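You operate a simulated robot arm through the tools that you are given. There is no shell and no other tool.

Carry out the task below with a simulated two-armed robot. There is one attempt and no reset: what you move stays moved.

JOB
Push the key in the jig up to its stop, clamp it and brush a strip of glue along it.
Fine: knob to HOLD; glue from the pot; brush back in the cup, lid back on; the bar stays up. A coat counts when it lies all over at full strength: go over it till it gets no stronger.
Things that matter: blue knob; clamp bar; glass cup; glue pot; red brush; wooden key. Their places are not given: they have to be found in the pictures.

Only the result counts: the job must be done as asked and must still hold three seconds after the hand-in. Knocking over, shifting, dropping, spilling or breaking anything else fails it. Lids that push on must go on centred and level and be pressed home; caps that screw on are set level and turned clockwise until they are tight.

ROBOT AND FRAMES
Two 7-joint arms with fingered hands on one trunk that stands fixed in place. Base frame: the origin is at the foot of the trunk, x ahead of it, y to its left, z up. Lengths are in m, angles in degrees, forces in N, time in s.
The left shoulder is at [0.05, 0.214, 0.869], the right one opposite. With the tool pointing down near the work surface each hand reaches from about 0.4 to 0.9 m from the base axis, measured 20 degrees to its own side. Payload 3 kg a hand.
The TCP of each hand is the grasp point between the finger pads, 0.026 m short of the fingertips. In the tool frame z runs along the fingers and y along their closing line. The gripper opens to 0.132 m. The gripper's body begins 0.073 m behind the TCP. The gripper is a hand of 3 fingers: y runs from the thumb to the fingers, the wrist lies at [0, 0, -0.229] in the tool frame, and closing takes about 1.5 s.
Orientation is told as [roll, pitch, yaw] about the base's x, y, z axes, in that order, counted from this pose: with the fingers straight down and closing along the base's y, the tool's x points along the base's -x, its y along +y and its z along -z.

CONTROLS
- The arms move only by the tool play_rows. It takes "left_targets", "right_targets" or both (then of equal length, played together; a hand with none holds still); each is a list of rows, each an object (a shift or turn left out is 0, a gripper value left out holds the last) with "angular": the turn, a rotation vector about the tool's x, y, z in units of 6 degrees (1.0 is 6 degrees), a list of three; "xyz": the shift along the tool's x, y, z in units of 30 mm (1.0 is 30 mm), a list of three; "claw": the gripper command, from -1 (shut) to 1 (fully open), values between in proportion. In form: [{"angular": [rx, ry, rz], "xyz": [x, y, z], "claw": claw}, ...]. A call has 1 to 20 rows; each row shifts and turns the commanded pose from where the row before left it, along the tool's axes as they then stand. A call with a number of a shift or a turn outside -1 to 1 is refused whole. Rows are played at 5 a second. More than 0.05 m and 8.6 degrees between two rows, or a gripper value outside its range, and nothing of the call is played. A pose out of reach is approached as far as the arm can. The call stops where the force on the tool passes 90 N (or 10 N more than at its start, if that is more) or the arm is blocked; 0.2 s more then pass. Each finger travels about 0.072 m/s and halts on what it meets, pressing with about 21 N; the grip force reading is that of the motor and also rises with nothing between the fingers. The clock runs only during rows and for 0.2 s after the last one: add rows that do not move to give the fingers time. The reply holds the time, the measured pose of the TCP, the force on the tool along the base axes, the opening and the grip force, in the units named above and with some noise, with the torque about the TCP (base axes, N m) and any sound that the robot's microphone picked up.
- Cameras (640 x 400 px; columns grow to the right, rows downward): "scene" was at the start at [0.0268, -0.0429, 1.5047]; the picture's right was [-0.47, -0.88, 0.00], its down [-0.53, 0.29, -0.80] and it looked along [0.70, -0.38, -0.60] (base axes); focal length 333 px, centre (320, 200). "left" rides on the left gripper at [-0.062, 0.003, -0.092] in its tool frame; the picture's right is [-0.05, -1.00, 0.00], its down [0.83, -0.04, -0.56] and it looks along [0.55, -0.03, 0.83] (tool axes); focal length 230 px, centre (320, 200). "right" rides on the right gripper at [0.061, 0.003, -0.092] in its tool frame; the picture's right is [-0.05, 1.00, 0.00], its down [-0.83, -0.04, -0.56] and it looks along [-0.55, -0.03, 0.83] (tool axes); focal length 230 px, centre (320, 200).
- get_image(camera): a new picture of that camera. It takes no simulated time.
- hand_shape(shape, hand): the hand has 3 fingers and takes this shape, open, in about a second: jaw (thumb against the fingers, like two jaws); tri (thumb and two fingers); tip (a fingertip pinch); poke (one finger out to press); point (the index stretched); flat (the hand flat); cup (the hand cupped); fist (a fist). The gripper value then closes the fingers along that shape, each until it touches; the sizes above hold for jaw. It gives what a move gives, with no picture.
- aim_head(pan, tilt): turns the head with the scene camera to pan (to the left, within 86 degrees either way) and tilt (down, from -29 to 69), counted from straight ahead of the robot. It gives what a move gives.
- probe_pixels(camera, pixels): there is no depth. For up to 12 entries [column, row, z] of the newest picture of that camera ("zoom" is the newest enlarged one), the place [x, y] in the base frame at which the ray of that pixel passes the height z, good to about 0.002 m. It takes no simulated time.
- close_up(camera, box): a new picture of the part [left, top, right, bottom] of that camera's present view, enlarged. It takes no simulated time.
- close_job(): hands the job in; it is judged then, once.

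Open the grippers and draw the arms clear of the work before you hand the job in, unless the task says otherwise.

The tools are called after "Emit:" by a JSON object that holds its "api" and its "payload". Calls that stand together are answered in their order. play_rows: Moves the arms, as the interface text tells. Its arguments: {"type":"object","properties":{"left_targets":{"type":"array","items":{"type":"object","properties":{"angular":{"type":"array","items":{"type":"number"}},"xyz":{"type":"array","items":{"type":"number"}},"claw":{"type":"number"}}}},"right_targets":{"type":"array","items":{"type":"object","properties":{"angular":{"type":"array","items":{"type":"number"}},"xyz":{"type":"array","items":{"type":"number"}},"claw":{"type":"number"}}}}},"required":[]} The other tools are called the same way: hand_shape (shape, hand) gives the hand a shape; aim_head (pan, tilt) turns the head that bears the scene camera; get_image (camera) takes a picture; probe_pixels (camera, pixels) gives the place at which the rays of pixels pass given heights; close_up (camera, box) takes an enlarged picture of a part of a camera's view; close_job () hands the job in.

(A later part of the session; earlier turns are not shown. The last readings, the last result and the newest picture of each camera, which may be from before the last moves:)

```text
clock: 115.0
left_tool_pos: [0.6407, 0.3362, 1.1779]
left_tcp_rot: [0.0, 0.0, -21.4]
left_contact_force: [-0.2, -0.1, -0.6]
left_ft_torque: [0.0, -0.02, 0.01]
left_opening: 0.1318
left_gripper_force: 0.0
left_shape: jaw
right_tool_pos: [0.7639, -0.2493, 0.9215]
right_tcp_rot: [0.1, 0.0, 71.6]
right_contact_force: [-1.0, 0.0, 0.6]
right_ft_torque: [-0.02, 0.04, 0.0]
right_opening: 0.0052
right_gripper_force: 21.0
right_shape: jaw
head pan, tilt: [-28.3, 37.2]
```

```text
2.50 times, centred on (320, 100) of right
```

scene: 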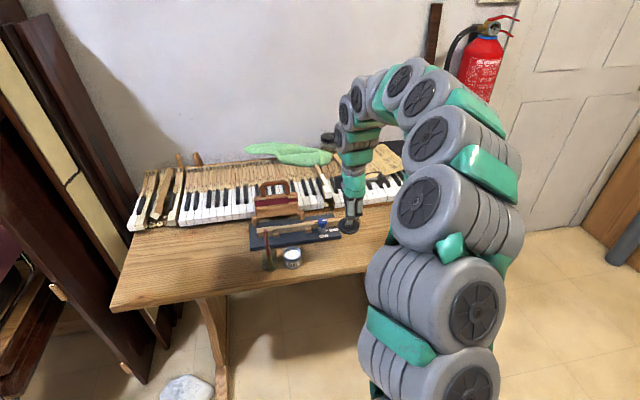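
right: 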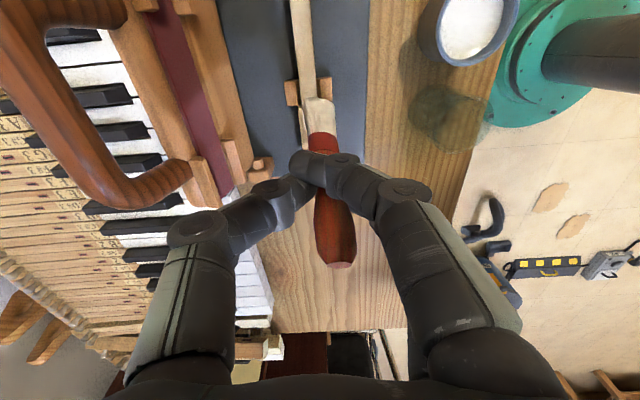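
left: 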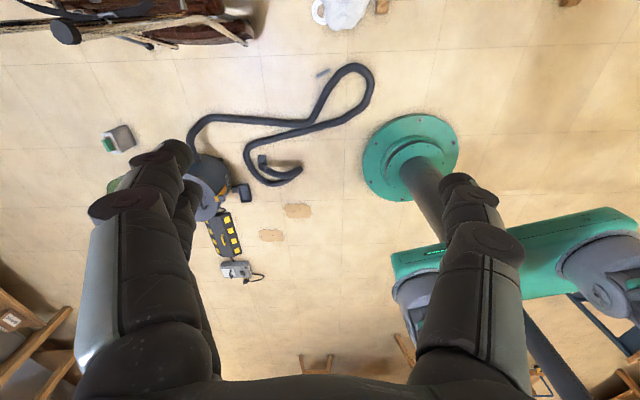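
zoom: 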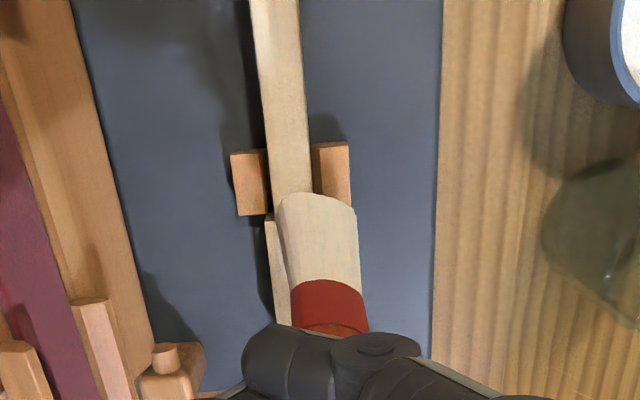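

The shank is coated; the brush drifted ~8 mm to the near side. I lift 10 mm, recentre, and look at the strip.

Emit:
{"api": "play_rows", "payload": {"right_targets": [{"xyz": [0, 0, -0.5]}, {"xyz": [0, -0.27, -0.5]}, {}]}}

Emit:
{"api": "close_up", "payload": {"camera": "right", "box": [240, 20, 400, 180]}}

Emit:
{"api": "close_up", "payload": {"camera": "scene", "box": [260, 210, 330, 245]}}

```text
clock: 115.8
left_tool_pos: [0.6394, 0.3342, 1.1784]
left_tcp_rot: [0.0, -0.1, -21.4]
left_contact_force: [0.5, 0.3, 0.2]
left_ft_torque: [0.0, -0.03, -0.05]
left_opening: 0.1318
left_gripper_force: 0.0
left_shape: jaw
right_tool_pos: [0.7716, -0.2526, 0.9521]
right_tcp_rot: [0.0, 0.0, 71.5]
right_contact_force: [-0.7, 0.2, -0.1]
right_ft_torque: [0.01, -0.01, 0.0]
right_opening: 0.0055
right_gripper_force: 21.1
right_shape: jaw
head pan, tilt: [-28.3, 37.2]
```

```text
2.50 times, centred on (320, 100) of right
```

zoom: 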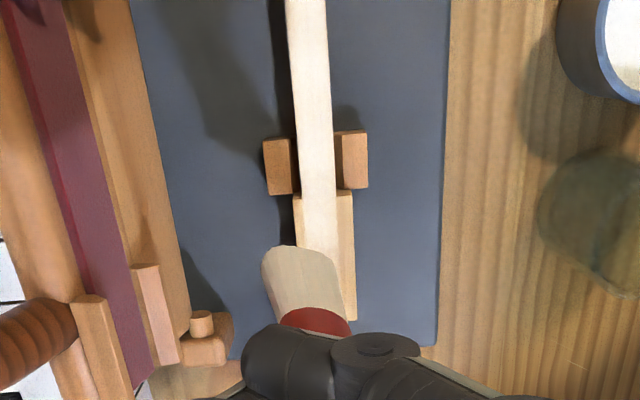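

```text
9.14 times, centred on (295, 228) of scene
```

zoom: 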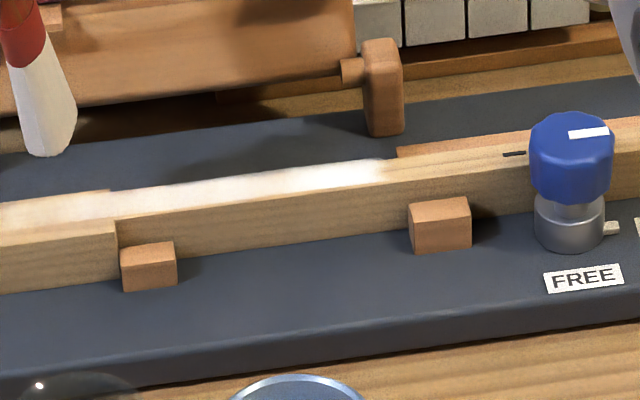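

The strip is band-shaped on the key, extends onto the head, and is strongest mid-shank. I move the brush aside to see the whole strip.

Emit:
{"api": "play_rows", "payload": {"right_targets": [{"xyz": [-0.3, 0, -0.7]}, {"xyz": [-0.9, 0, -0.7]}, {"xyz": [-0.9, 0, 0]}, {"xyz": [0, 0, 0]}]}}

Emit:
{"api": "get_image", "payload": {"camera": "right"}}

Emit:
{"api": "close_up", "payload": {"camera": "right", "box": [240, 0, 380, 130]}}

Emit:
{"api": "close_up", "payload": {"camera": "scene", "box": [250, 210, 310, 245]}}

```text
clock: 116.8
left_tool_pos: [0.639, 0.3361, 1.1778]
left_tcp_rot: [0.0, 0.0, -21.3]
left_contact_force: [0.4, -0.6, 0.3]
left_ft_torque: [-0.01, 0.01, 0.0]
left_opening: 0.1317
left_gripper_force: 0.0
left_shape: jaw
right_tool_pos: [0.7934, -0.1929, 0.995]
right_tcp_rot: [0.0, 0.0, 71.7]
right_contact_force: [0.0, 0.4, -0.6]
right_ft_torque: [-0.01, 0.02, -0.01]
right_opening: 0.0053
right_gripper_force: 21.1
right_shape: jaw
head pan, tilt: [-28.3, 37.2]
```

```text
taken
```

right: 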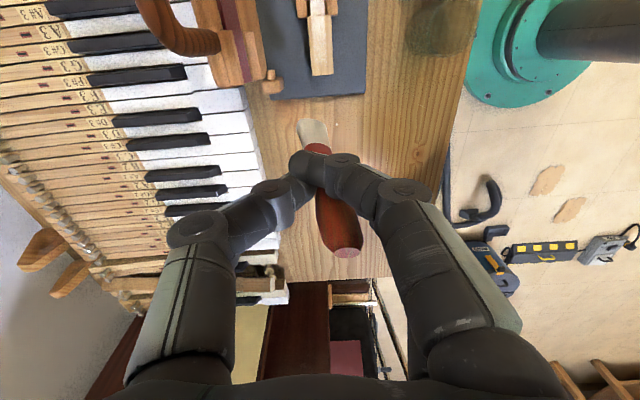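

```text
3.08 times, centred on (310, 65) of right
```

zoom: 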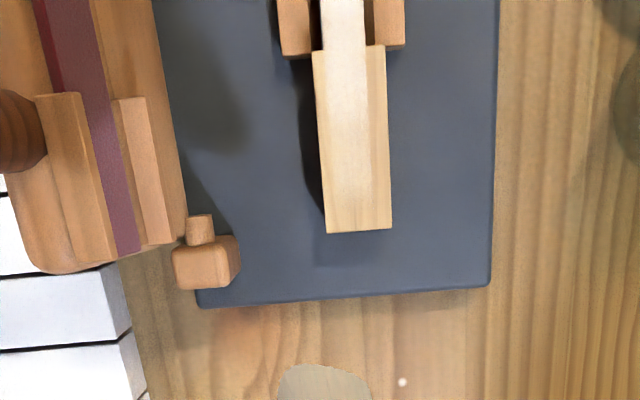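

```text
10.67 times, centred on (280, 228) of scene
```

zoom: 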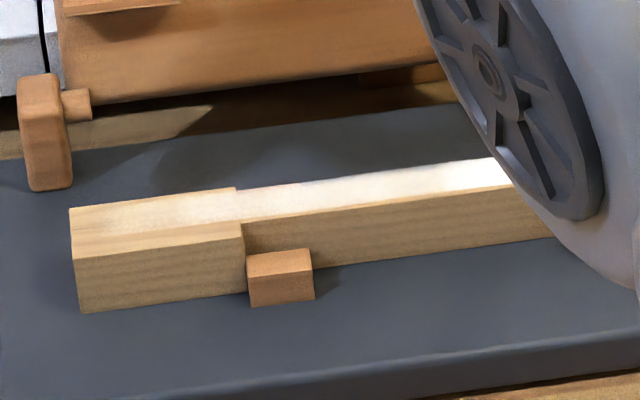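

The strip reaches onto the head, fading near its end; the mid-shank is whitest. I probe tip lag and strip extents from the scene pixels.

Emit:
{"api": "probe_pixels", "payload": {"camera": "scene", "pixels": [[272.25, 230.5, 0.822], [302.7, 224.3, 0.822], [260.8, 230.1, 0.822], [283, 227, 0.822]]}}

Emit:
{"api": "close_up", "payload": {"camera": "scene", "box": [225, 180, 295, 235]}}

```text
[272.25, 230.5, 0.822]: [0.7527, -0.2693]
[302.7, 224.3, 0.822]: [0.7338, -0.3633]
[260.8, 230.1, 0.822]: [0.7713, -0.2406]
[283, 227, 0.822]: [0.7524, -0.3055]
```

```text
7.27 times, centred on (260, 208) of scene
```

zoom: 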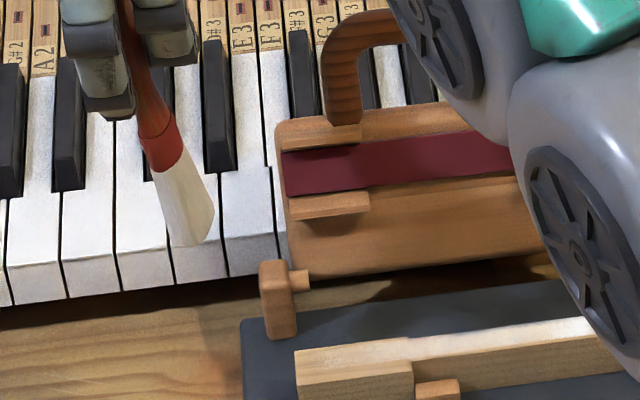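

Strip zone spans about t=0.014–0.142 m. With the tip trailing ~22 mm, I'll make repeated strokes toward the head. Go to the start above t≈0.155.

Emit:
{"api": "play_rows", "payload": {"right_targets": [{"xyz": [0.95, -0.021, 0]}, {"xyz": [0.95, -0.021, 0]}, {"xyz": [0.95, -0.021, 0]}, {"xyz": [0.95, -0.021, 0]}, {"xyz": [0.95, -0.021, 0]}, {"xyz": [0.95, -0.021, 0]}, {"xyz": [0, 0, 0.7]}, {"xyz": [0, 0, 0.7]}, {"xyz": [0, 0, 0.6]}, {"xyz": [0, 0, 0.3]}, {}]}}

Emit:
{"api": "close_up", "payload": {"camera": "scene", "box": [265, 200, 335, 245]}}

Emit:
{"api": "close_up", "payload": {"camera": "right", "box": [240, 20, 400, 180]}}

```text
clock: 119.2
left_tool_pos: [0.6403, 0.336, 1.1778]
left_tcp_rot: [0.0, -0.1, -21.4]
left_contact_force: [-0.3, -0.4, 1.1]
left_ft_torque: [-0.02, -0.02, -0.01]
left_opening: 0.1317
left_gripper_force: 0.1
left_shape: jaw
right_tool_pos: [0.7421, -0.3577, 0.924]
right_tcp_rot: [0.0, 0.0, 71.6]
right_contact_force: [0.0, 0.7, 3.2]
right_ft_torque: [0.01, 0.04, 0.01]
right_opening: 0.0052
right_gripper_force: 20.6
right_shape: jaw
head pan, tilt: [-28.3, 37.2]
```

```text
8.89 times, centred on (300, 222) of scene
```

zoom: 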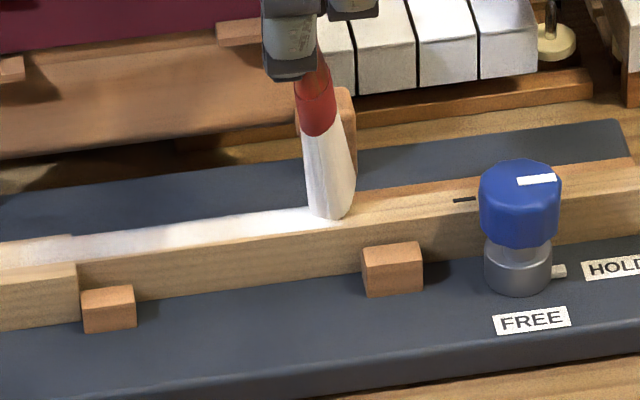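

```text
2.50 times, centred on (320, 100) of right
```

zoom: 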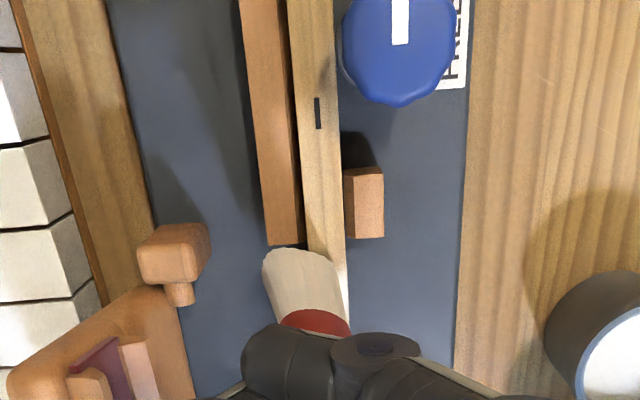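

Contact at 3 N, but the tip sits ~9 mm too far to the far side. Lift slightly, shift near, and re-touch.

Emit:
{"api": "play_rows", "payload": {"right_targets": [{"xyz": [0.2, 0.1, -0.2]}, {"xyz": [0.2, 0.18, 0]}, {"xyz": [0, 0, 0.2]}, {}]}}

Emit:
{"api": "close_up", "payload": {"camera": "right", "box": [240, 20, 400, 180]}}

Emit:
{"api": "close_up", "payload": {"camera": "scene", "box": [265, 200, 335, 245]}}

```text
clock: 120.2
left_tool_pos: [0.6399, 0.3361, 1.1783]
left_tcp_rot: [0.0, 0.0, -21.4]
left_contact_force: [-0.5, -0.4, -0.3]
left_ft_torque: [0.01, -0.02, 0.02]
left_opening: 0.1317
left_gripper_force: 0.0
left_shape: jaw
right_tool_pos: [0.7285, -0.3662, 0.9232]
right_tcp_rot: [0.0, -0.1, 71.6]
right_contact_force: [-0.5, 0.0, 1.2]
right_ft_torque: [0.04, 0.01, 0.02]
right_opening: 0.0053
right_gripper_force: 21.5
right_shape: jaw
head pan, tilt: [-28.3, 37.2]
```

```text
2.50 times, centred on (320, 100) of right
```

zoom: 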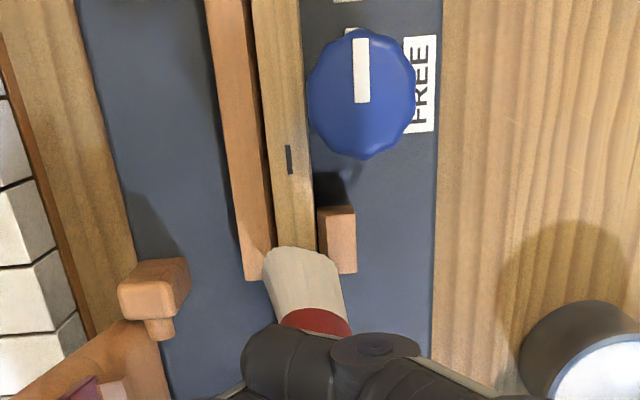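

```text
8.89 times, centred on (300, 222) of scene
```

zoom: 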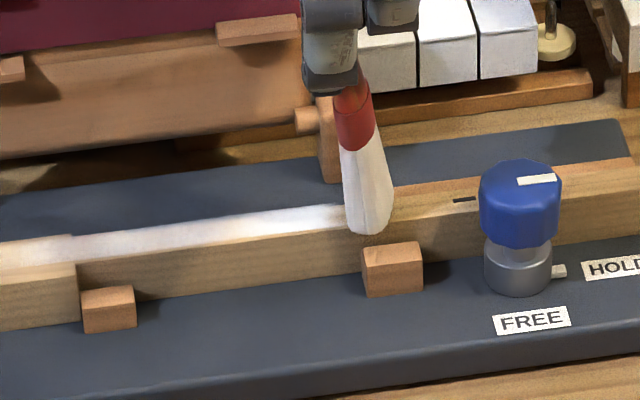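

Brush is centred on the key at t≈0.15. Stroke toward the head, first half, easing down slightly and compensating lateral drift.

Emit:
{"api": "play_rows", "payload": {"right_targets": [{"xyz": [-0.3, -0.006, 0.015]}, {"xyz": [-0.3, -0.006, 0.015]}, {"xyz": [-0.3, -0.006, 0.015]}, {"xyz": [-0.3, -0.006, 0.01]}, {"xyz": [-0.3, -0.006, 0.01]}, {"xyz": [-0.3, -0.006, 0.01]}, {"xyz": [-0.3, -0.006, 0.0]}, {"xyz": [-0.3, -0.006, 0.0]}]}}

Emit:
{"api": "close_up", "payload": {"camera": "right", "box": [240, 20, 400, 180]}}

Emit:
{"api": "close_up", "payload": {"camera": "scene", "box": [260, 200, 330, 245]}}

```text
clock: 122.0
left_tool_pos: [0.6405, 0.335, 1.1785]
left_tcp_rot: [0.1, 0.0, -21.4]
left_contact_force: [0.8, 0.2, -0.7]
left_ft_torque: [-0.01, 0.02, -0.01]
left_opening: 0.1319
left_gripper_force: 0.1
left_shape: jaw
right_tool_pos: [0.7543, -0.2986, 0.9227]
right_tcp_rot: [0.0, -0.1, 71.6]
right_contact_force: [0.0, 0.7, 0.3]
right_ft_torque: [-0.04, 0.04, 0.02]
right_opening: 0.0054
right_gripper_force: 21.5
right_shape: jaw
head pan, tilt: [-28.3, 37.2]
```

```text
2.50 times, centred on (320, 100) of right
```

zoom: 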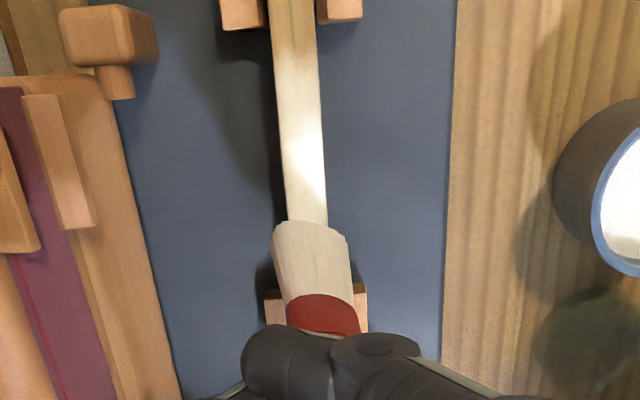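

```text
8.89 times, centred on (295, 222) of scene
```

zoom: 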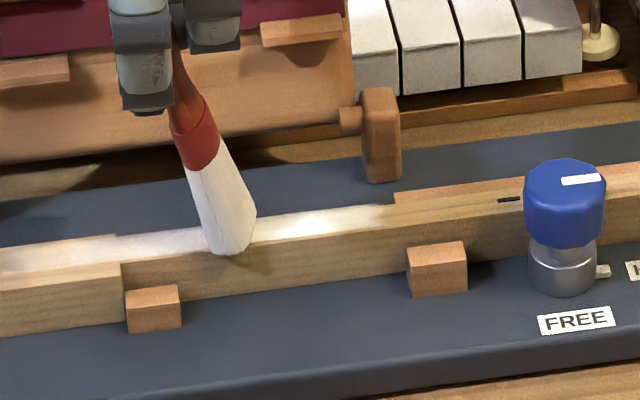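

Still centred. Continue to the head end with 1 mm lower.

Emit:
{"api": "play_rows", "payload": {"right_targets": [{"xyz": [-0.3, 0.004, 0.03]}, {"xyz": [-0.3, 0.004, 0.01]}, {"xyz": [-0.3, 0.004, 0]}, {"xyz": [-0.3, 0.004, 0]}, {"xyz": [-0.3, 0.004, 0]}, {"xyz": [-0.3, 0.004, 0]}, {"xyz": [-0.3, 0.004, 0]}, {"xyz": [-0.3, 0.004, 0]}, {"xyz": [-0.3, 0.004, 0]}, {"xyz": [-0.2, 0.004, 0]}]}}

Emit:
{"api": "close_up", "payload": {"camera": "right", "box": [240, 20, 400, 180]}}

Emit:
{"api": "close_up", "payload": {"camera": "scene", "box": [245, 200, 315, 245]}}

```text
clock: 124.2
left_tool_pos: [0.6388, 0.3351, 1.1792]
left_tcp_rot: [0.0, -0.1, -21.5]
left_contact_force: [0.6, 0.6, -0.1]
left_ft_torque: [0.03, 0.0, 0.01]
left_opening: 0.1319
left_gripper_force: 0.0
left_shape: jaw
right_tool_pos: [0.7807, -0.2139, 0.9209]
right_tcp_rot: [-0.1, 0.0, 71.6]
right_contact_force: [-0.4, -0.7, 0.9]
right_ft_torque: [-0.06, 0.04, 0.01]
right_opening: 0.005
right_gripper_force: 21.2
right_shape: jaw
head pan, tilt: [-28.3, 37.2]
```

```text
2.50 times, centred on (320, 100) of right
```

zoom: 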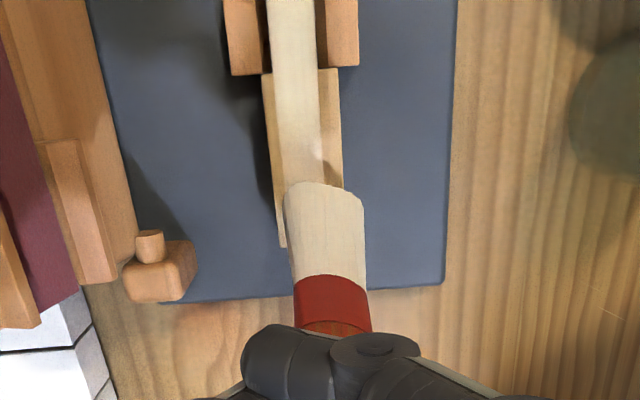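

```text
8.89 times, centred on (280, 222) of scene
```

zoom: 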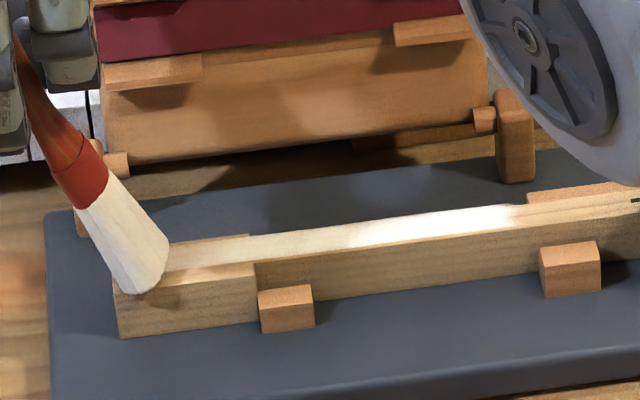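

The strip is getting solid. The tip is ~20 mm from the head end and drifting near; I go on to the end with a far-side correction.

Emit:
{"api": "play_rows", "payload": {"right_targets": [{"xyz": [-0.15, -0.12, 0.01]}, {"xyz": [-0.2, -0.12, 0]}, {"xyz": [-0.15, 0, 0]}]}}

Emit:
{"api": "close_up", "payload": {"camera": "right", "box": [240, 20, 400, 180]}}

Emit:
{"api": "close_up", "payload": {"camera": "scene", "box": [245, 200, 315, 245]}}

```text
clock: 125.0
left_tool_pos: [0.6402, 0.3354, 1.1776]
left_tcp_rot: [0.0, 0.0, -21.4]
left_contact_force: [0.6, 0.1, -0.8]
left_ft_torque: [0.0, -0.03, 0.03]
left_opening: 0.1321
left_gripper_force: 0.0
left_shape: jaw
right_tool_pos: [0.7931, -0.2015, 0.921]
right_tcp_rot: [0.1, 0.0, 71.6]
right_contact_force: [-0.4, -0.8, -0.1]
right_ft_torque: [0.02, -0.01, 0.02]
right_opening: 0.0052
right_gripper_force: 21.2
right_shape: jaw
head pan, tilt: [-28.3, 37.2]
```

```text
2.50 times, centred on (320, 100) of right
```

zoom: 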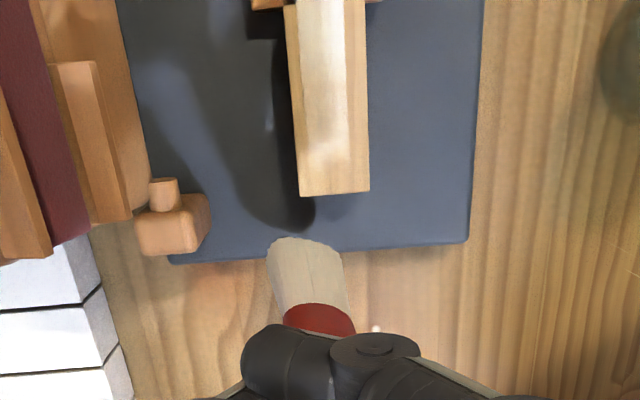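

```text
8.89 times, centred on (280, 222) of scene
```

zoom: 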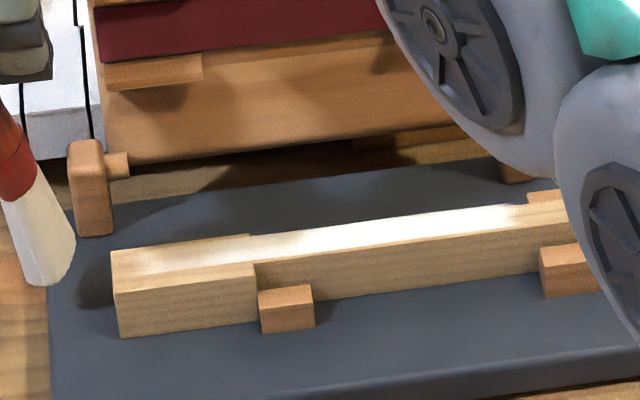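

The brush slipped off the head end; the strip on the head is a little uneven near its end. I lift, recentre above t≈12 mm and touch down for a forward stroke.

Emit:
{"api": "play_rows", "payload": {"right_targets": [{"xyz": [0, 0, -0.5]}, {"xyz": [0.5, 0.2, 0]}, {"xyz": [0.6, 0.2, 0]}, {"xyz": [0, 0, 0.3]}, {}]}}

Emit:
{"api": "close_up", "payload": {"camera": "right", "box": [240, 20, 400, 180]}}

```text
clock: 126.2
left_tool_pos: [0.6388, 0.3362, 1.1785]
left_tcp_rot: [-0.1, 0.0, -21.5]
left_contact_force: [0.3, 0.3, -0.1]
left_ft_torque: [0.0, 0.03, 0.01]
left_opening: 0.1319
left_gripper_force: 0.0
left_shape: jaw
right_tool_pos: [0.77, -0.2303, 0.9275]
right_tcp_rot: [0.0, 0.0, 71.6]
right_contact_force: [-0.2, -0.2, -0.6]
right_ft_torque: [0.0, -0.02, 0.0]
right_opening: 0.0052
right_gripper_force: 21.1
right_shape: jaw
head pan, tilt: [-28.3, 37.2]
```

```text
2.50 times, centred on (320, 100) of right
```

zoom: 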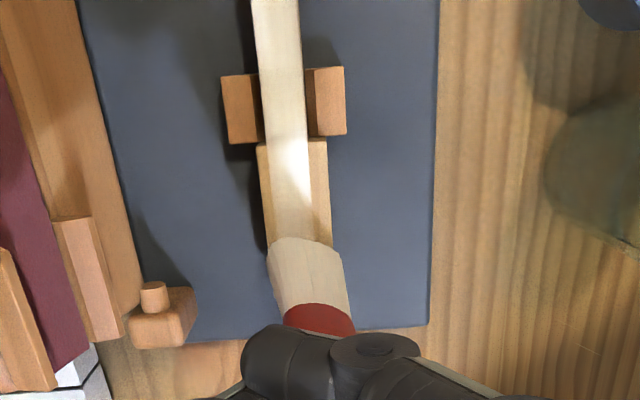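

Centred on the head. Lower 4 mm to contact and stroke forward 60 mm.

Emit:
{"api": "play_rows", "payload": {"right_targets": [{"xyz": [0, 0, 0.13]}, {"xyz": [0.1, -0.003, 0.03]}, {"xyz": [0.25, -0.007, 0]}, {"xyz": [0.25, -0.007, 0]}, {"xyz": [0.25, -0.007, 0]}, {"xyz": [0.25, -0.007, 0]}, {"xyz": [0.25, -0.007, 0]}, {"xyz": [0.25, -0.007, 0]}, {"xyz": [0.25, -0.007, 0]}]}}

Emit:
{"api": "close_up", "payload": {"camera": "right", "box": [240, 20, 400, 180]}}

Emit:
{"api": "close_up", "payload": {"camera": "scene", "box": [245, 200, 315, 245]}}

```text
clock: 128.2
left_tool_pos: [0.64, 0.3361, 1.1775]
left_tcp_rot: [0.0, 0.0, -21.3]
left_contact_force: [0.2, 0.1, 0.1]
left_ft_torque: [-0.04, 0.0, -0.02]
left_opening: 0.132
left_gripper_force: 0.0
left_shape: jaw
right_tool_pos: [0.7531, -0.2837, 0.9217]
right_tcp_rot: [0.0, -0.1, 71.6]
right_contact_force: [-1.1, 1.8, 7.5]
right_ft_torque: [0.26, -0.05, 0.0]
right_opening: 0.006
right_gripper_force: 21.2
right_shape: jaw
head pan, tilt: [-28.3, 37.2]
```

```text
2.50 times, centred on (320, 100) of right
```

zoom: 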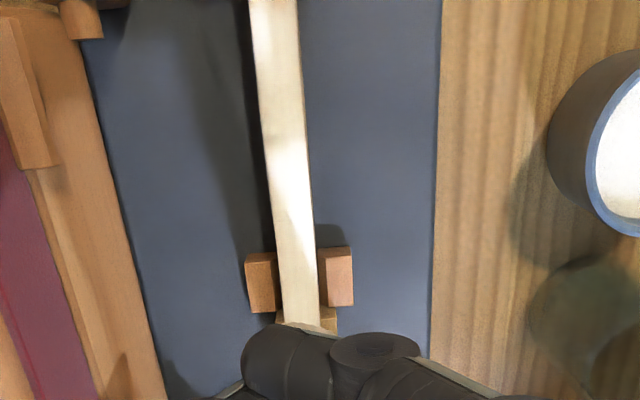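

```text
8.89 times, centred on (280, 222) of scene
```

zoom: 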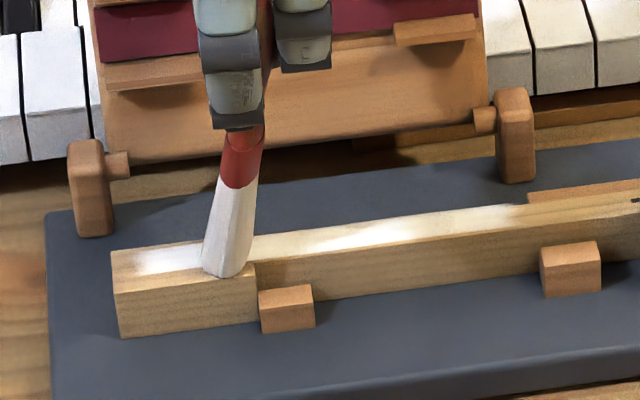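

The head is being coated whiter. Continue forward 60 mm.

Emit:
{"api": "play_rows", "payload": {"right_targets": [{"xyz": [0.25, -0.007, 0]}, {"xyz": [0.25, -0.007, 0]}, {"xyz": [0.25, -0.007, 0]}, {"xyz": [0.25, -0.007, 0]}, {"xyz": [0.25, -0.007, 0]}, {"xyz": [0.25, -0.007, 0]}, {"xyz": [0.25, -0.007, 0]}, {"xyz": [0.25, -0.007, 0]}]}}

Emit:
{"api": "close_up", "payload": {"camera": "right", "box": [240, 20, 400, 180]}}

Emit:
{"api": "close_up", "payload": {"camera": "scene", "box": [250, 200, 320, 245]}}

```text
clock: 130.0
left_tool_pos: [0.6405, 0.3356, 1.1793]
left_tcp_rot: [0.0, 0.1, -21.4]
left_contact_force: [0.9, 1.0, -0.3]
left_ft_torque: [0.0, 0.0, 0.0]
left_opening: 0.1319
left_gripper_force: 0.1
left_shape: jaw
right_tool_pos: [0.7371, -0.3402, 0.923]
right_tcp_rot: [0.0, 0.0, 71.5]
right_contact_force: [0.4, 1.1, 3.4]
right_ft_torque: [0.17, -0.06, -0.03]
right_opening: 0.0057
right_gripper_force: 20.7
right_shape: jaw
head pan, tilt: [-28.3, 37.2]
```

```text
2.50 times, centred on (320, 100) of right
```

zoom: 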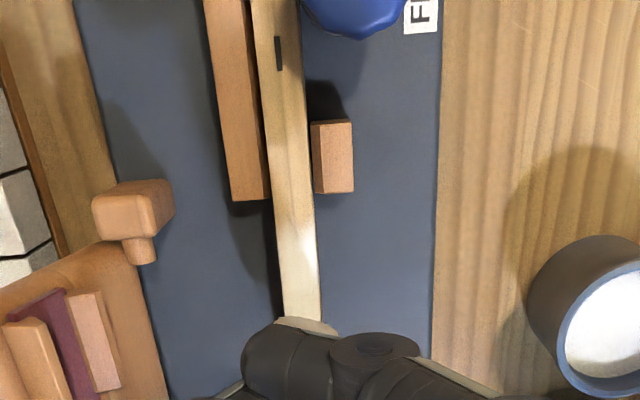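

```text
8.89 times, centred on (285, 222) of scene
```

zoom: 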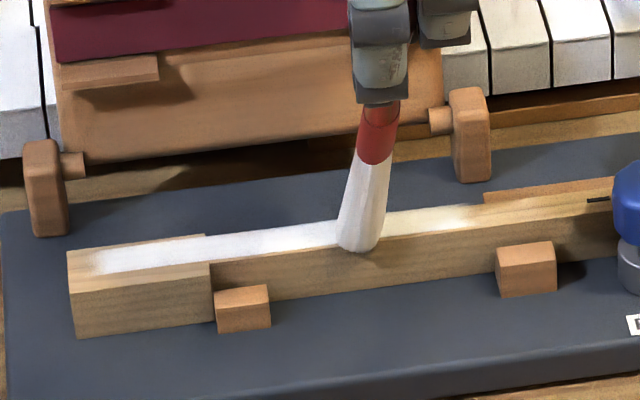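

Excellent: solid white strip with a sharp left end. Continue forward to past the strip's right end.

Emit:
{"api": "play_rows", "payload": {"right_targets": [{"xyz": [0.25, -0.007, 0]}, {"xyz": [0.25, -0.007, 0]}, {"xyz": [0.25, -0.007, 0]}, {"xyz": [0.25, -0.007, 0]}, {"xyz": [0.25, -0.007, 0]}, {"xyz": [0.25, -0.007, 0]}, {"xyz": [0.25, -0.007, 0]}]}}

Emit:
{"api": "close_up", "payload": {"camera": "scene", "box": [260, 200, 330, 245]}}

```text
clock: 131.6
left_tool_pos: [0.6397, 0.3365, 1.1778]
left_tcp_rot: [0.0, 0.0, -21.4]
left_contact_force: [-0.9, -1.5, -0.1]
left_ft_torque: [0.01, -0.04, -0.01]
left_opening: 0.132
left_gripper_force: 0.2
left_shape: jaw
right_tool_pos: [0.7216, -0.3905, 0.9229]
right_tcp_rot: [-0.1, 0.1, 71.6]
right_contact_force: [0.2, 0.8, 1.8]
right_ft_torque: [0.13, -0.02, 0.02]
right_opening: 0.0057
right_gripper_force: 21.5
right_shape: jaw
head pan, tilt: [-28.3, 37.2]
```

```text
8.89 times, centred on (295, 222) of scene
```

zoom: 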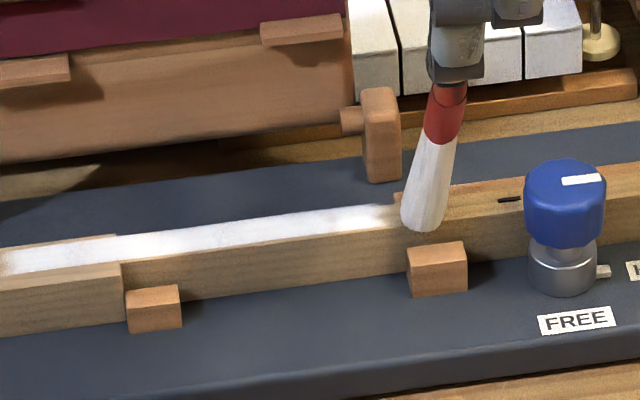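

Strip is white along its length; the right end looks slightly fainter. Move 10 mm further, lift, and inspect.

Emit:
{"api": "play_rows", "payload": {"right_targets": [{"xyz": [0.2, -0.006, 0.02]}, {"xyz": [0.2, -0.006, 0]}, {"xyz": [0, 0, -0.6]}, {"xyz": [0, 0, -0.6]}, {"xyz": [0.3, 0.8, -0.6]}, {"xyz": [0.3, 0.8, 0]}, {"xyz": [0.3, 0.8, 0]}, {}]}}

Emit:
{"api": "close_up", "payload": {"camera": "scene", "box": [250, 205, 320, 245]}}

Emit:
{"api": "get_image", "payload": {"camera": "right"}}

```text
clock: 133.4
left_tool_pos: [0.6402, 0.3366, 1.1792]
left_tcp_rot: [0.0, -0.1, -21.3]
left_contact_force: [-0.2, 1.7, -0.2]
left_ft_torque: [-0.05, -0.01, 0.01]
left_opening: 0.1317
left_gripper_force: 0.0
left_shape: jaw
right_tool_pos: [0.647, -0.4069, 0.9787]
right_tcp_rot: [0.2, 0.0, 71.6]
right_contact_force: [0.1, 0.0, 0.3]
right_ft_torque: [-0.04, 0.03, 0.01]
right_opening: 0.0055
right_gripper_force: 21.5
right_shape: jaw
right hand out of reach, approached as far as the arm can: row 7
head pan, tilt: [-28.3, 37.2]
```

```text
9.14 times, centred on (285, 225) of scene
```

zoom: 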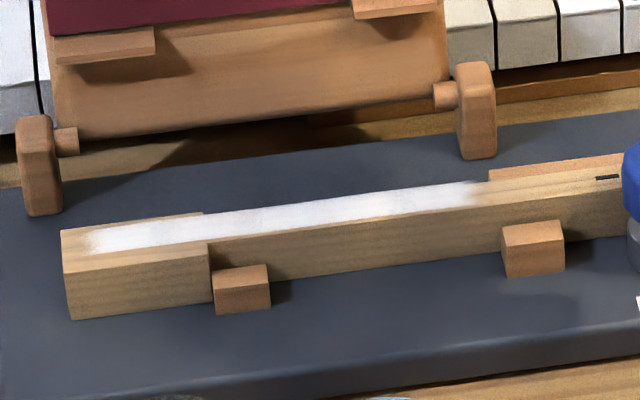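

```text
taken
```

right: 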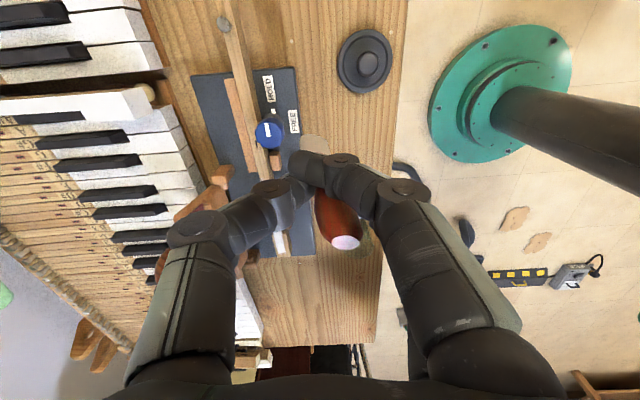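

Zoom closer at both ends and the middle of the strip.

Emit:
{"api": "close_up", "payload": {"camera": "scene", "box": [255, 218, 285, 240]}}

Emit:
{"api": "close_up", "payload": {"camera": "scene", "box": [280, 212, 310, 234]}}

```text
16.00 times, centred on (270, 229) of scene
```

zoom: 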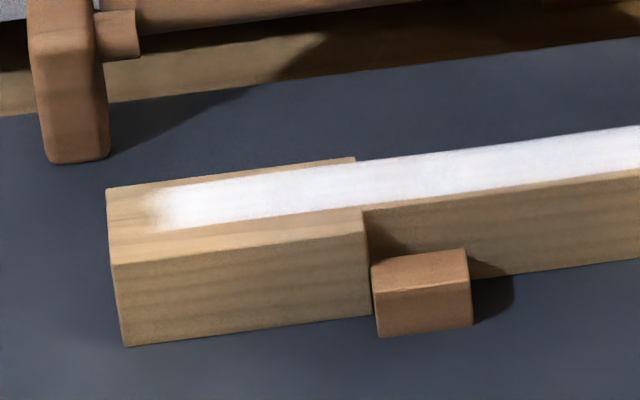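

```text
16.00 times, centred on (295, 223) of scene
```

zoom: 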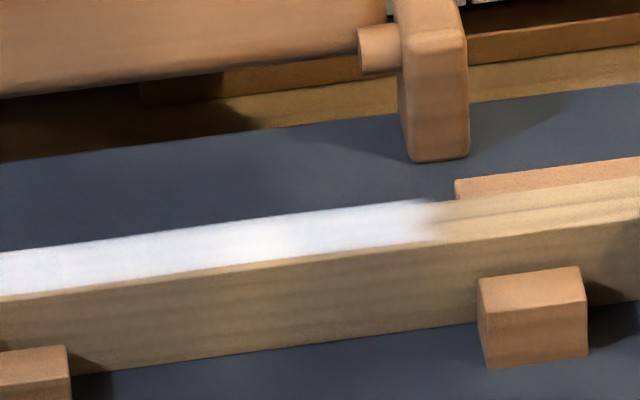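

The strip looks uniformly white with feathered zone ends. I'll re-dip and do another pass to be sure it saturates; first move above the pot.

Emit:
{"api": "play_rows", "payload": {"right_targets": [{"xyz": [-0.768, 0.34, 0]}, {"xyz": [-0.768, 0.34, 0]}, {"xyz": [-0.768, 0.34, 0]}, {"xyz": [-0.768, 0.34, 0]}, {"xyz": [-0.768, 0.34, 0]}, {}]}}

Emit:
{"api": "close_up", "payload": {"camera": "right", "box": [240, 50, 400, 200]}}

Emit:
{"api": "close_up", "payload": {"camera": "scene", "box": [250, 195, 330, 275]}}

```text
clock: 134.8
left_tool_pos: [0.64, 0.335, 1.1794]
left_tcp_rot: [0.0, 0.0, -21.4]
left_contact_force: [-0.1, -0.3, -0.6]
left_ft_torque: [-0.01, 0.01, -0.01]
left_opening: 0.1319
left_gripper_force: 0.1
left_shape: jaw
right_tool_pos: [0.6529, -0.2836, 0.9846]
right_tcp_rot: [0.1, 0.0, 71.7]
right_contact_force: [0.1, 0.4, 0.6]
right_ft_torque: [0.02, -0.01, -0.01]
right_opening: 0.0053
right_gripper_force: 20.5
right_shape: jaw
right hand out of reach, approached as far as the arm can: row 1, 2, 3, 4
head pan, tilt: [-28.3, 37.2]
```

```text
2.67 times, centred on (320, 125) of right
```

zoom: 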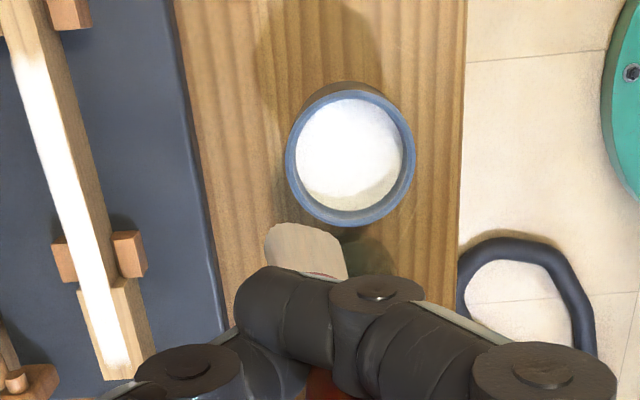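

```text
5.00 times, centred on (290, 235) of scene
```

zoom: 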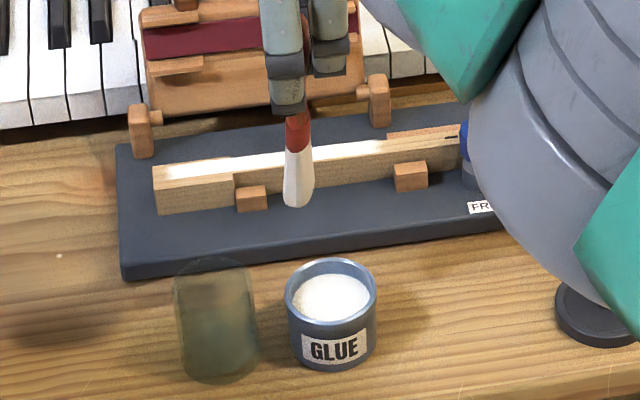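

The hand was clipped short of the pot. Shift 18 mm toward the robot and 13 mm along +x_t to bring the tip over the pot.

Emit:
{"api": "play_rows", "payload": {"right_targets": [{"xyz": [0.21, 0.3, 0]}, {"xyz": [0.21, 0.3, 0]}, {}]}}

Emit:
{"api": "get_image", "payload": {"camera": "right"}}

Emit:
{"api": "close_up", "payload": {"camera": "scene", "box": [250, 195, 330, 275]}}

```text
clock: 135.6
left_tool_pos: [0.64, 0.336, 1.1783]
left_tcp_rot: [0.0, -0.1, -21.4]
left_contact_force: [0.7, 0.2, -0.5]
left_ft_torque: [-0.01, 0.0, 0.0]
left_opening: 0.1321
left_gripper_force: 0.1
left_shape: jaw
right_tool_pos: [0.654, -0.2836, 0.9858]
right_tcp_rot: [0.1, -0.1, 71.5]
right_contact_force: [-0.5, 0.0, -0.1]
right_ft_torque: [0.0, -0.01, 0.01]
right_opening: 0.0054
right_gripper_force: 21.0
right_shape: jaw
right hand out of reach, approached as far as the arm can: row 1, 2
head pan, tilt: [-28.3, 37.2]
```

```text
taken
```

right: 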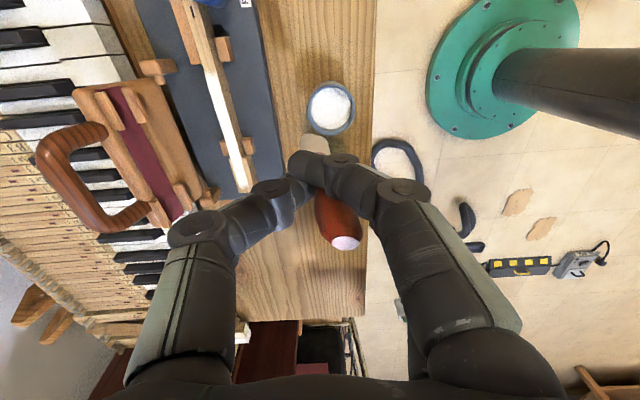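

```text
5.00 times, centred on (290, 235) of scene
```

zoom: 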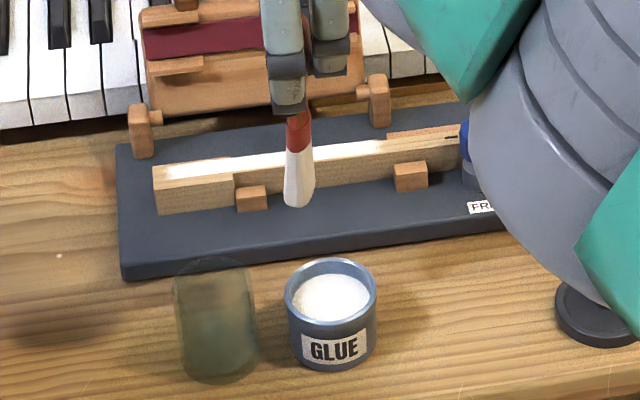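

The arm is at some joint limit in this configuration. I try reducing the yaw by 24° in place to free it.

Emit:
{"api": "play_rows", "payload": {"right_targets": [{"angular": [0, 0, 1]}, {"angular": [0, 0, 1]}, {"angular": [0, 0, 1]}, {"angular": [0, 0, 1]}, {}]}}

Emit:
{"api": "play_rows", "payload": {"right_targets": [{"xyz": [0, 0.3, 0]}, {"xyz": [0, 0.3, 0]}, {}]}}

Emit:
{"api": "get_image", "payload": {"camera": "scene"}}

```text
clock: 136.8
left_tool_pos: [0.639, 0.3352, 1.1779]
left_tcp_rot: [0.0, 0.0, -21.3]
left_contact_force: [0.2, -1.4, 0.0]
left_ft_torque: [0.01, -0.04, 0.0]
left_opening: 0.1321
left_gripper_force: 0.2
left_shape: jaw
right_tool_pos: [0.6533, -0.2828, 0.984]
right_tcp_rot: [0.1, 0.0, 47.5]
right_contact_force: [0.6, -0.6, -0.2]
right_ft_torque: [-0.03, -0.03, 0.01]
right_opening: 0.0055
right_gripper_force: 21.1
right_shape: jaw
head pan, tilt: [-28.3, 37.2]
```

```text
clock: 137.6
left_tool_pos: [0.6395, 0.3351, 1.1785]
left_tcp_rot: [0.1, 0.0, -21.4]
left_contact_force: [0.1, 0.3, 0.1]
left_ft_torque: [0.0, -0.01, -0.02]
left_opening: 0.1321
left_gripper_force: 0.1
left_shape: jaw
right_tool_pos: [0.6401, -0.2702, 0.9841]
right_tcp_rot: [0.0, 0.0, 47.7]
right_contact_force: [0.1, -0.3, 0.4]
right_ft_torque: [-0.01, -0.01, 0.0]
right_opening: 0.0055
right_gripper_force: 21.1
right_shape: jaw
head pan, tilt: [-28.3, 37.2]
```

```text
taken
```

scene: 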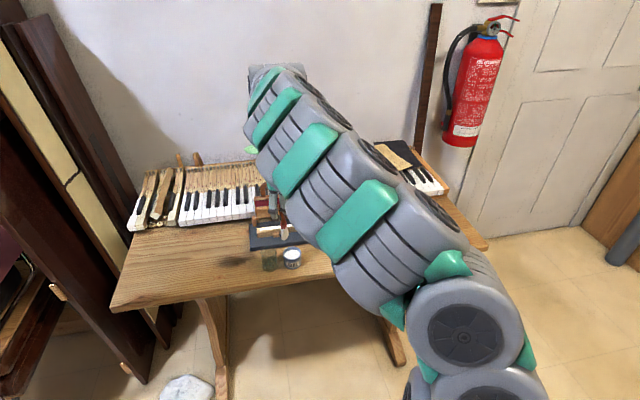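

Reducing yaw freed the arm. Move the tip over the pot centre.

Emit:
{"api": "play_rows", "payload": {"right_targets": [{"xyz": [0.32, -0.065, 0]}, {"xyz": [0.32, -0.065, 0]}, {}]}}

Emit:
{"api": "get_image", "payload": {"camera": "right"}}

Emit:
{"api": "close_up", "payload": {"camera": "scene", "box": [250, 195, 330, 275]}}

```text
clock: 138.4
left_tool_pos: [0.6385, 0.3344, 1.1781]
left_tcp_rot: [0.0, 0.0, -21.3]
left_contact_force: [0.4, 0.3, -0.1]
left_ft_torque: [-0.02, 0.03, -0.01]
left_opening: 0.1316
left_gripper_force: 0.0
left_shape: jaw
right_tool_pos: [0.6303, -0.2869, 0.9842]
right_tcp_rot: [0.0, 0.0, 47.7]
right_contact_force: [0.5, -1.2, 0.9]
right_ft_torque: [-0.01, -0.02, -0.01]
right_opening: 0.0052
right_gripper_force: 20.7
right_shape: jaw
head pan, tilt: [-28.3, 37.2]
```

```text
taken
```

right: 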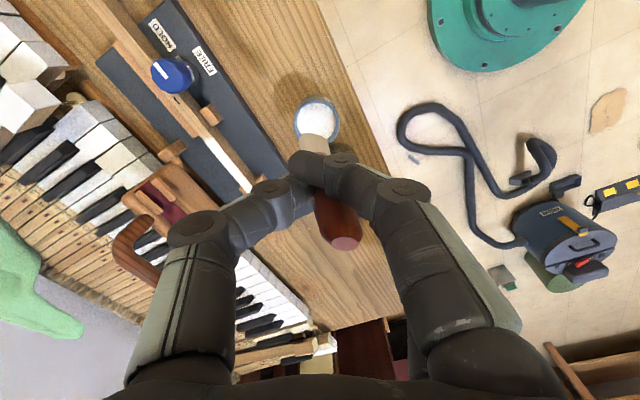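

```text
5.00 times, centred on (290, 235) of scene
```

zoom: 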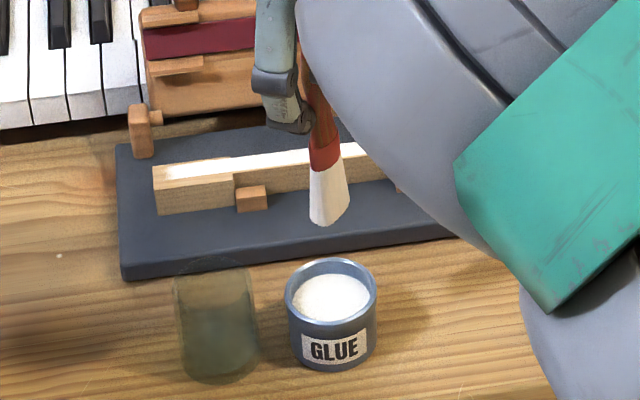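

Tip and pot line up. Dip down 72 mm in steps.

Emit:
{"api": "play_rows", "payload": {"right_targets": [{"xyz": [0, 0, 0.6]}, {"xyz": [0, 0, 0.6]}, {"xyz": [0, 0, 0.6]}, {}]}}

Emit:
{"api": "close_up", "payload": {"camera": "right", "box": [240, 50, 400, 200]}}

Emit:
{"api": "close_up", "payload": {"camera": "scene", "box": [250, 195, 330, 275]}}

```text
clock: 139.4
left_tool_pos: [0.6398, 0.3354, 1.1779]
left_tcp_rot: [0.0, -0.1, -21.3]
left_contact_force: [-0.4, -0.1, -0.2]
left_ft_torque: [0.0, -0.01, 0.02]
left_opening: 0.1321
left_gripper_force: 0.0
left_shape: jaw
right_tool_pos: [0.6298, -0.2859, 0.9307]
right_tcp_rot: [0.0, 0.0, 47.5]
right_contact_force: [-0.1, 0.5, -1.1]
right_ft_torque: [0.01, 0.01, -0.01]
right_opening: 0.0052
right_gripper_force: 21.2
right_shape: jaw
head pan, tilt: [-28.3, 37.2]
```

```text
2.67 times, centred on (320, 125) of right
```

zoom: 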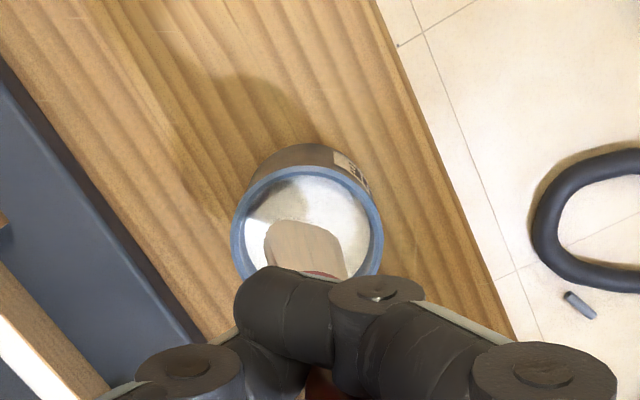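

```text
5.00 times, centred on (290, 235) of scene
```

zoom: 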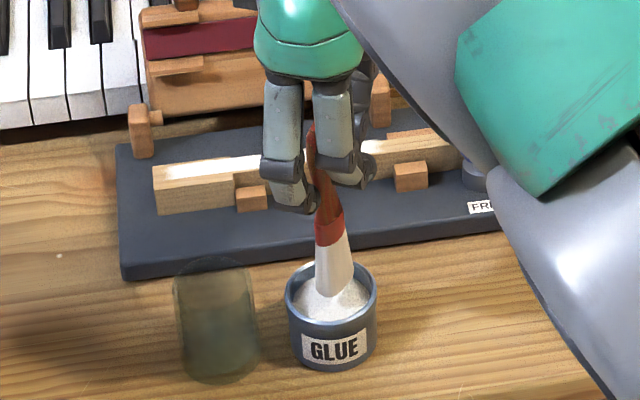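

Tip is in the pot. Dip 15 mm deeper, then lift out.

Emit:
{"api": "play_rows", "payload": {"right_targets": [{"xyz": [0.05, 0, 0.25]}, {"xyz": [0.05, 0, 0.25]}, {}]}}

Emit:
{"api": "close_up", "payload": {"camera": "scene", "box": [250, 195, 330, 275]}}

```text
clock: 140.2
left_tool_pos: [0.6411, 0.3351, 1.1775]
left_tcp_rot: [0.0, 0.0, -21.3]
left_contact_force: [-0.1, 0.0, 0.6]
left_ft_torque: [0.02, 0.02, 0.02]
left_opening: 0.1318
left_gripper_force: 0.0
left_shape: jaw
right_tool_pos: [0.6267, -0.2893, 0.9164]
right_tcp_rot: [0.0, -0.1, 47.6]
right_contact_force: [0.7, 0.7, 0.0]
right_ft_torque: [0.02, 0.01, -0.01]
right_opening: 0.0054
right_gripper_force: 21.0
right_shape: jaw
head pan, tilt: [-28.3, 37.2]
```

```text
5.00 times, centred on (290, 235) of scene
```

zoom: 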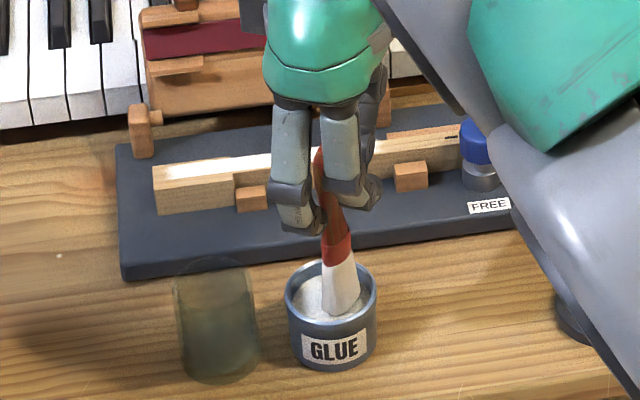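

Slightly deeper, 8 mm, to immerse the bristles.

Emit:
{"api": "play_rows", "payload": {"right_targets": [{"xyz": [0, 0, 0.27]}, {}]}}

Emit:
{"api": "close_up", "payload": {"camera": "scene", "box": [250, 195, 330, 275]}}

```text
clock: 140.8
left_tool_pos: [0.641, 0.3346, 1.1771]
left_tcp_rot: [0.0, 0.0, -21.4]
left_contact_force: [0.3, -0.4, 0.8]
left_ft_torque: [-0.03, 0.04, -0.02]
left_opening: 0.1321
left_gripper_force: 0.1
left_shape: jaw
right_tool_pos: [0.6268, -0.2901, 0.9083]
right_tcp_rot: [0.0, 0.0, 47.6]
right_contact_force: [0.1, -0.5, -0.1]
right_ft_torque: [-0.01, -0.01, 0.02]
right_opening: 0.0054
right_gripper_force: 21.4
right_shape: jaw
head pan, tilt: [-28.3, 37.2]
```

```text
5.00 times, centred on (290, 235) of scene
```

zoom: 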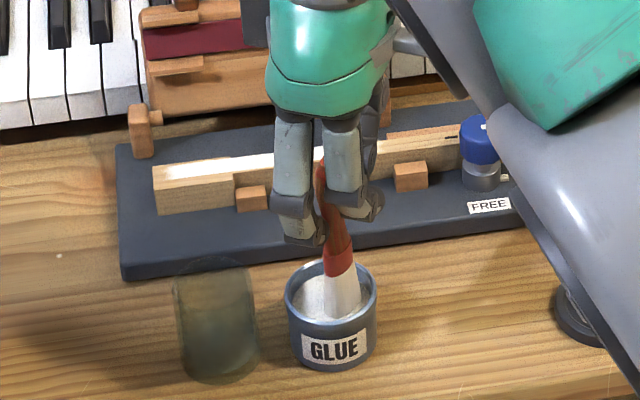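

Loaded. Lift out and move to the head end of the key.

Emit:
{"api": "play_rows", "payload": {"right_targets": [{"xyz": [0, 0, -0.6]}, {"xyz": [0, 0, -0.7]}, {"xyz": [0, 0, -0.7]}, {"xyz": [0, 0, -0.5]}, {"xyz": [-0.718, -0.387, 0]}, {"xyz": [-0.718, -0.387, 0]}, {"xyz": [-0.718, -0.387, 0]}, {"xyz": [-0.718, -0.387, 0]}, {"xyz": [-0.718, -0.387, 0]}, {"xyz": [-0.718, -0.387, 0]}, {"xyz": [0, 0, 0.8]}, {}]}}

Emit:
{"api": "close_up", "payload": {"camera": "right", "box": [220, 10, 420, 190]}}

Emit:
{"api": "close_up", "payload": {"camera": "scene", "box": [240, 195, 320, 255]}}

```text
clock: 143.4
left_tool_pos: [0.6401, 0.3353, 1.1771]
left_tcp_rot: [0.0, 0.0, -21.4]
left_contact_force: [0.3, 0.4, 0.4]
left_ft_torque: [-0.01, 0.01, -0.01]
left_opening: 0.1319
left_gripper_force: 0.0
left_shape: jaw
right_tool_pos: [0.767, -0.2409, 0.9586]
right_tcp_rot: [0.0, 0.0, 47.6]
right_contact_force: [-0.2, 0.1, -0.5]
right_ft_torque: [0.0, -0.01, 0.01]
right_opening: 0.0053
right_gripper_force: 21.0
right_shape: jaw
head pan, tilt: [-28.3, 37.2]
```

```text
2.22 times, centred on (320, 100) of right
```

zoom: 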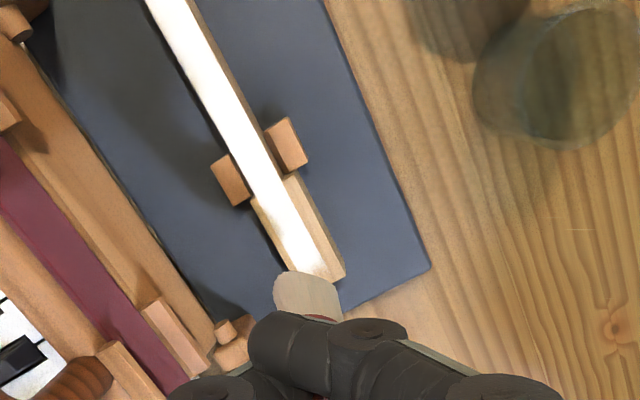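

```text
6.67 times, centred on (280, 225) of scene
```

zoom: 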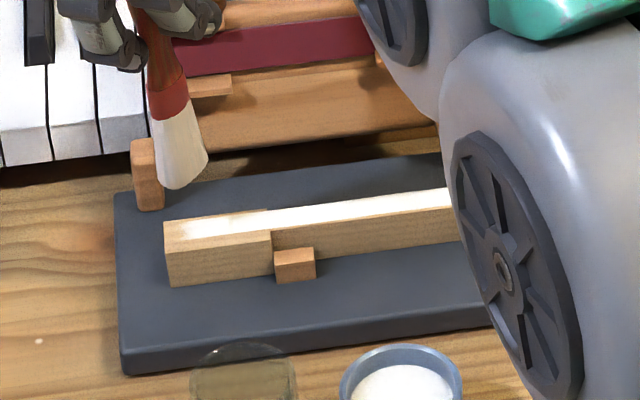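

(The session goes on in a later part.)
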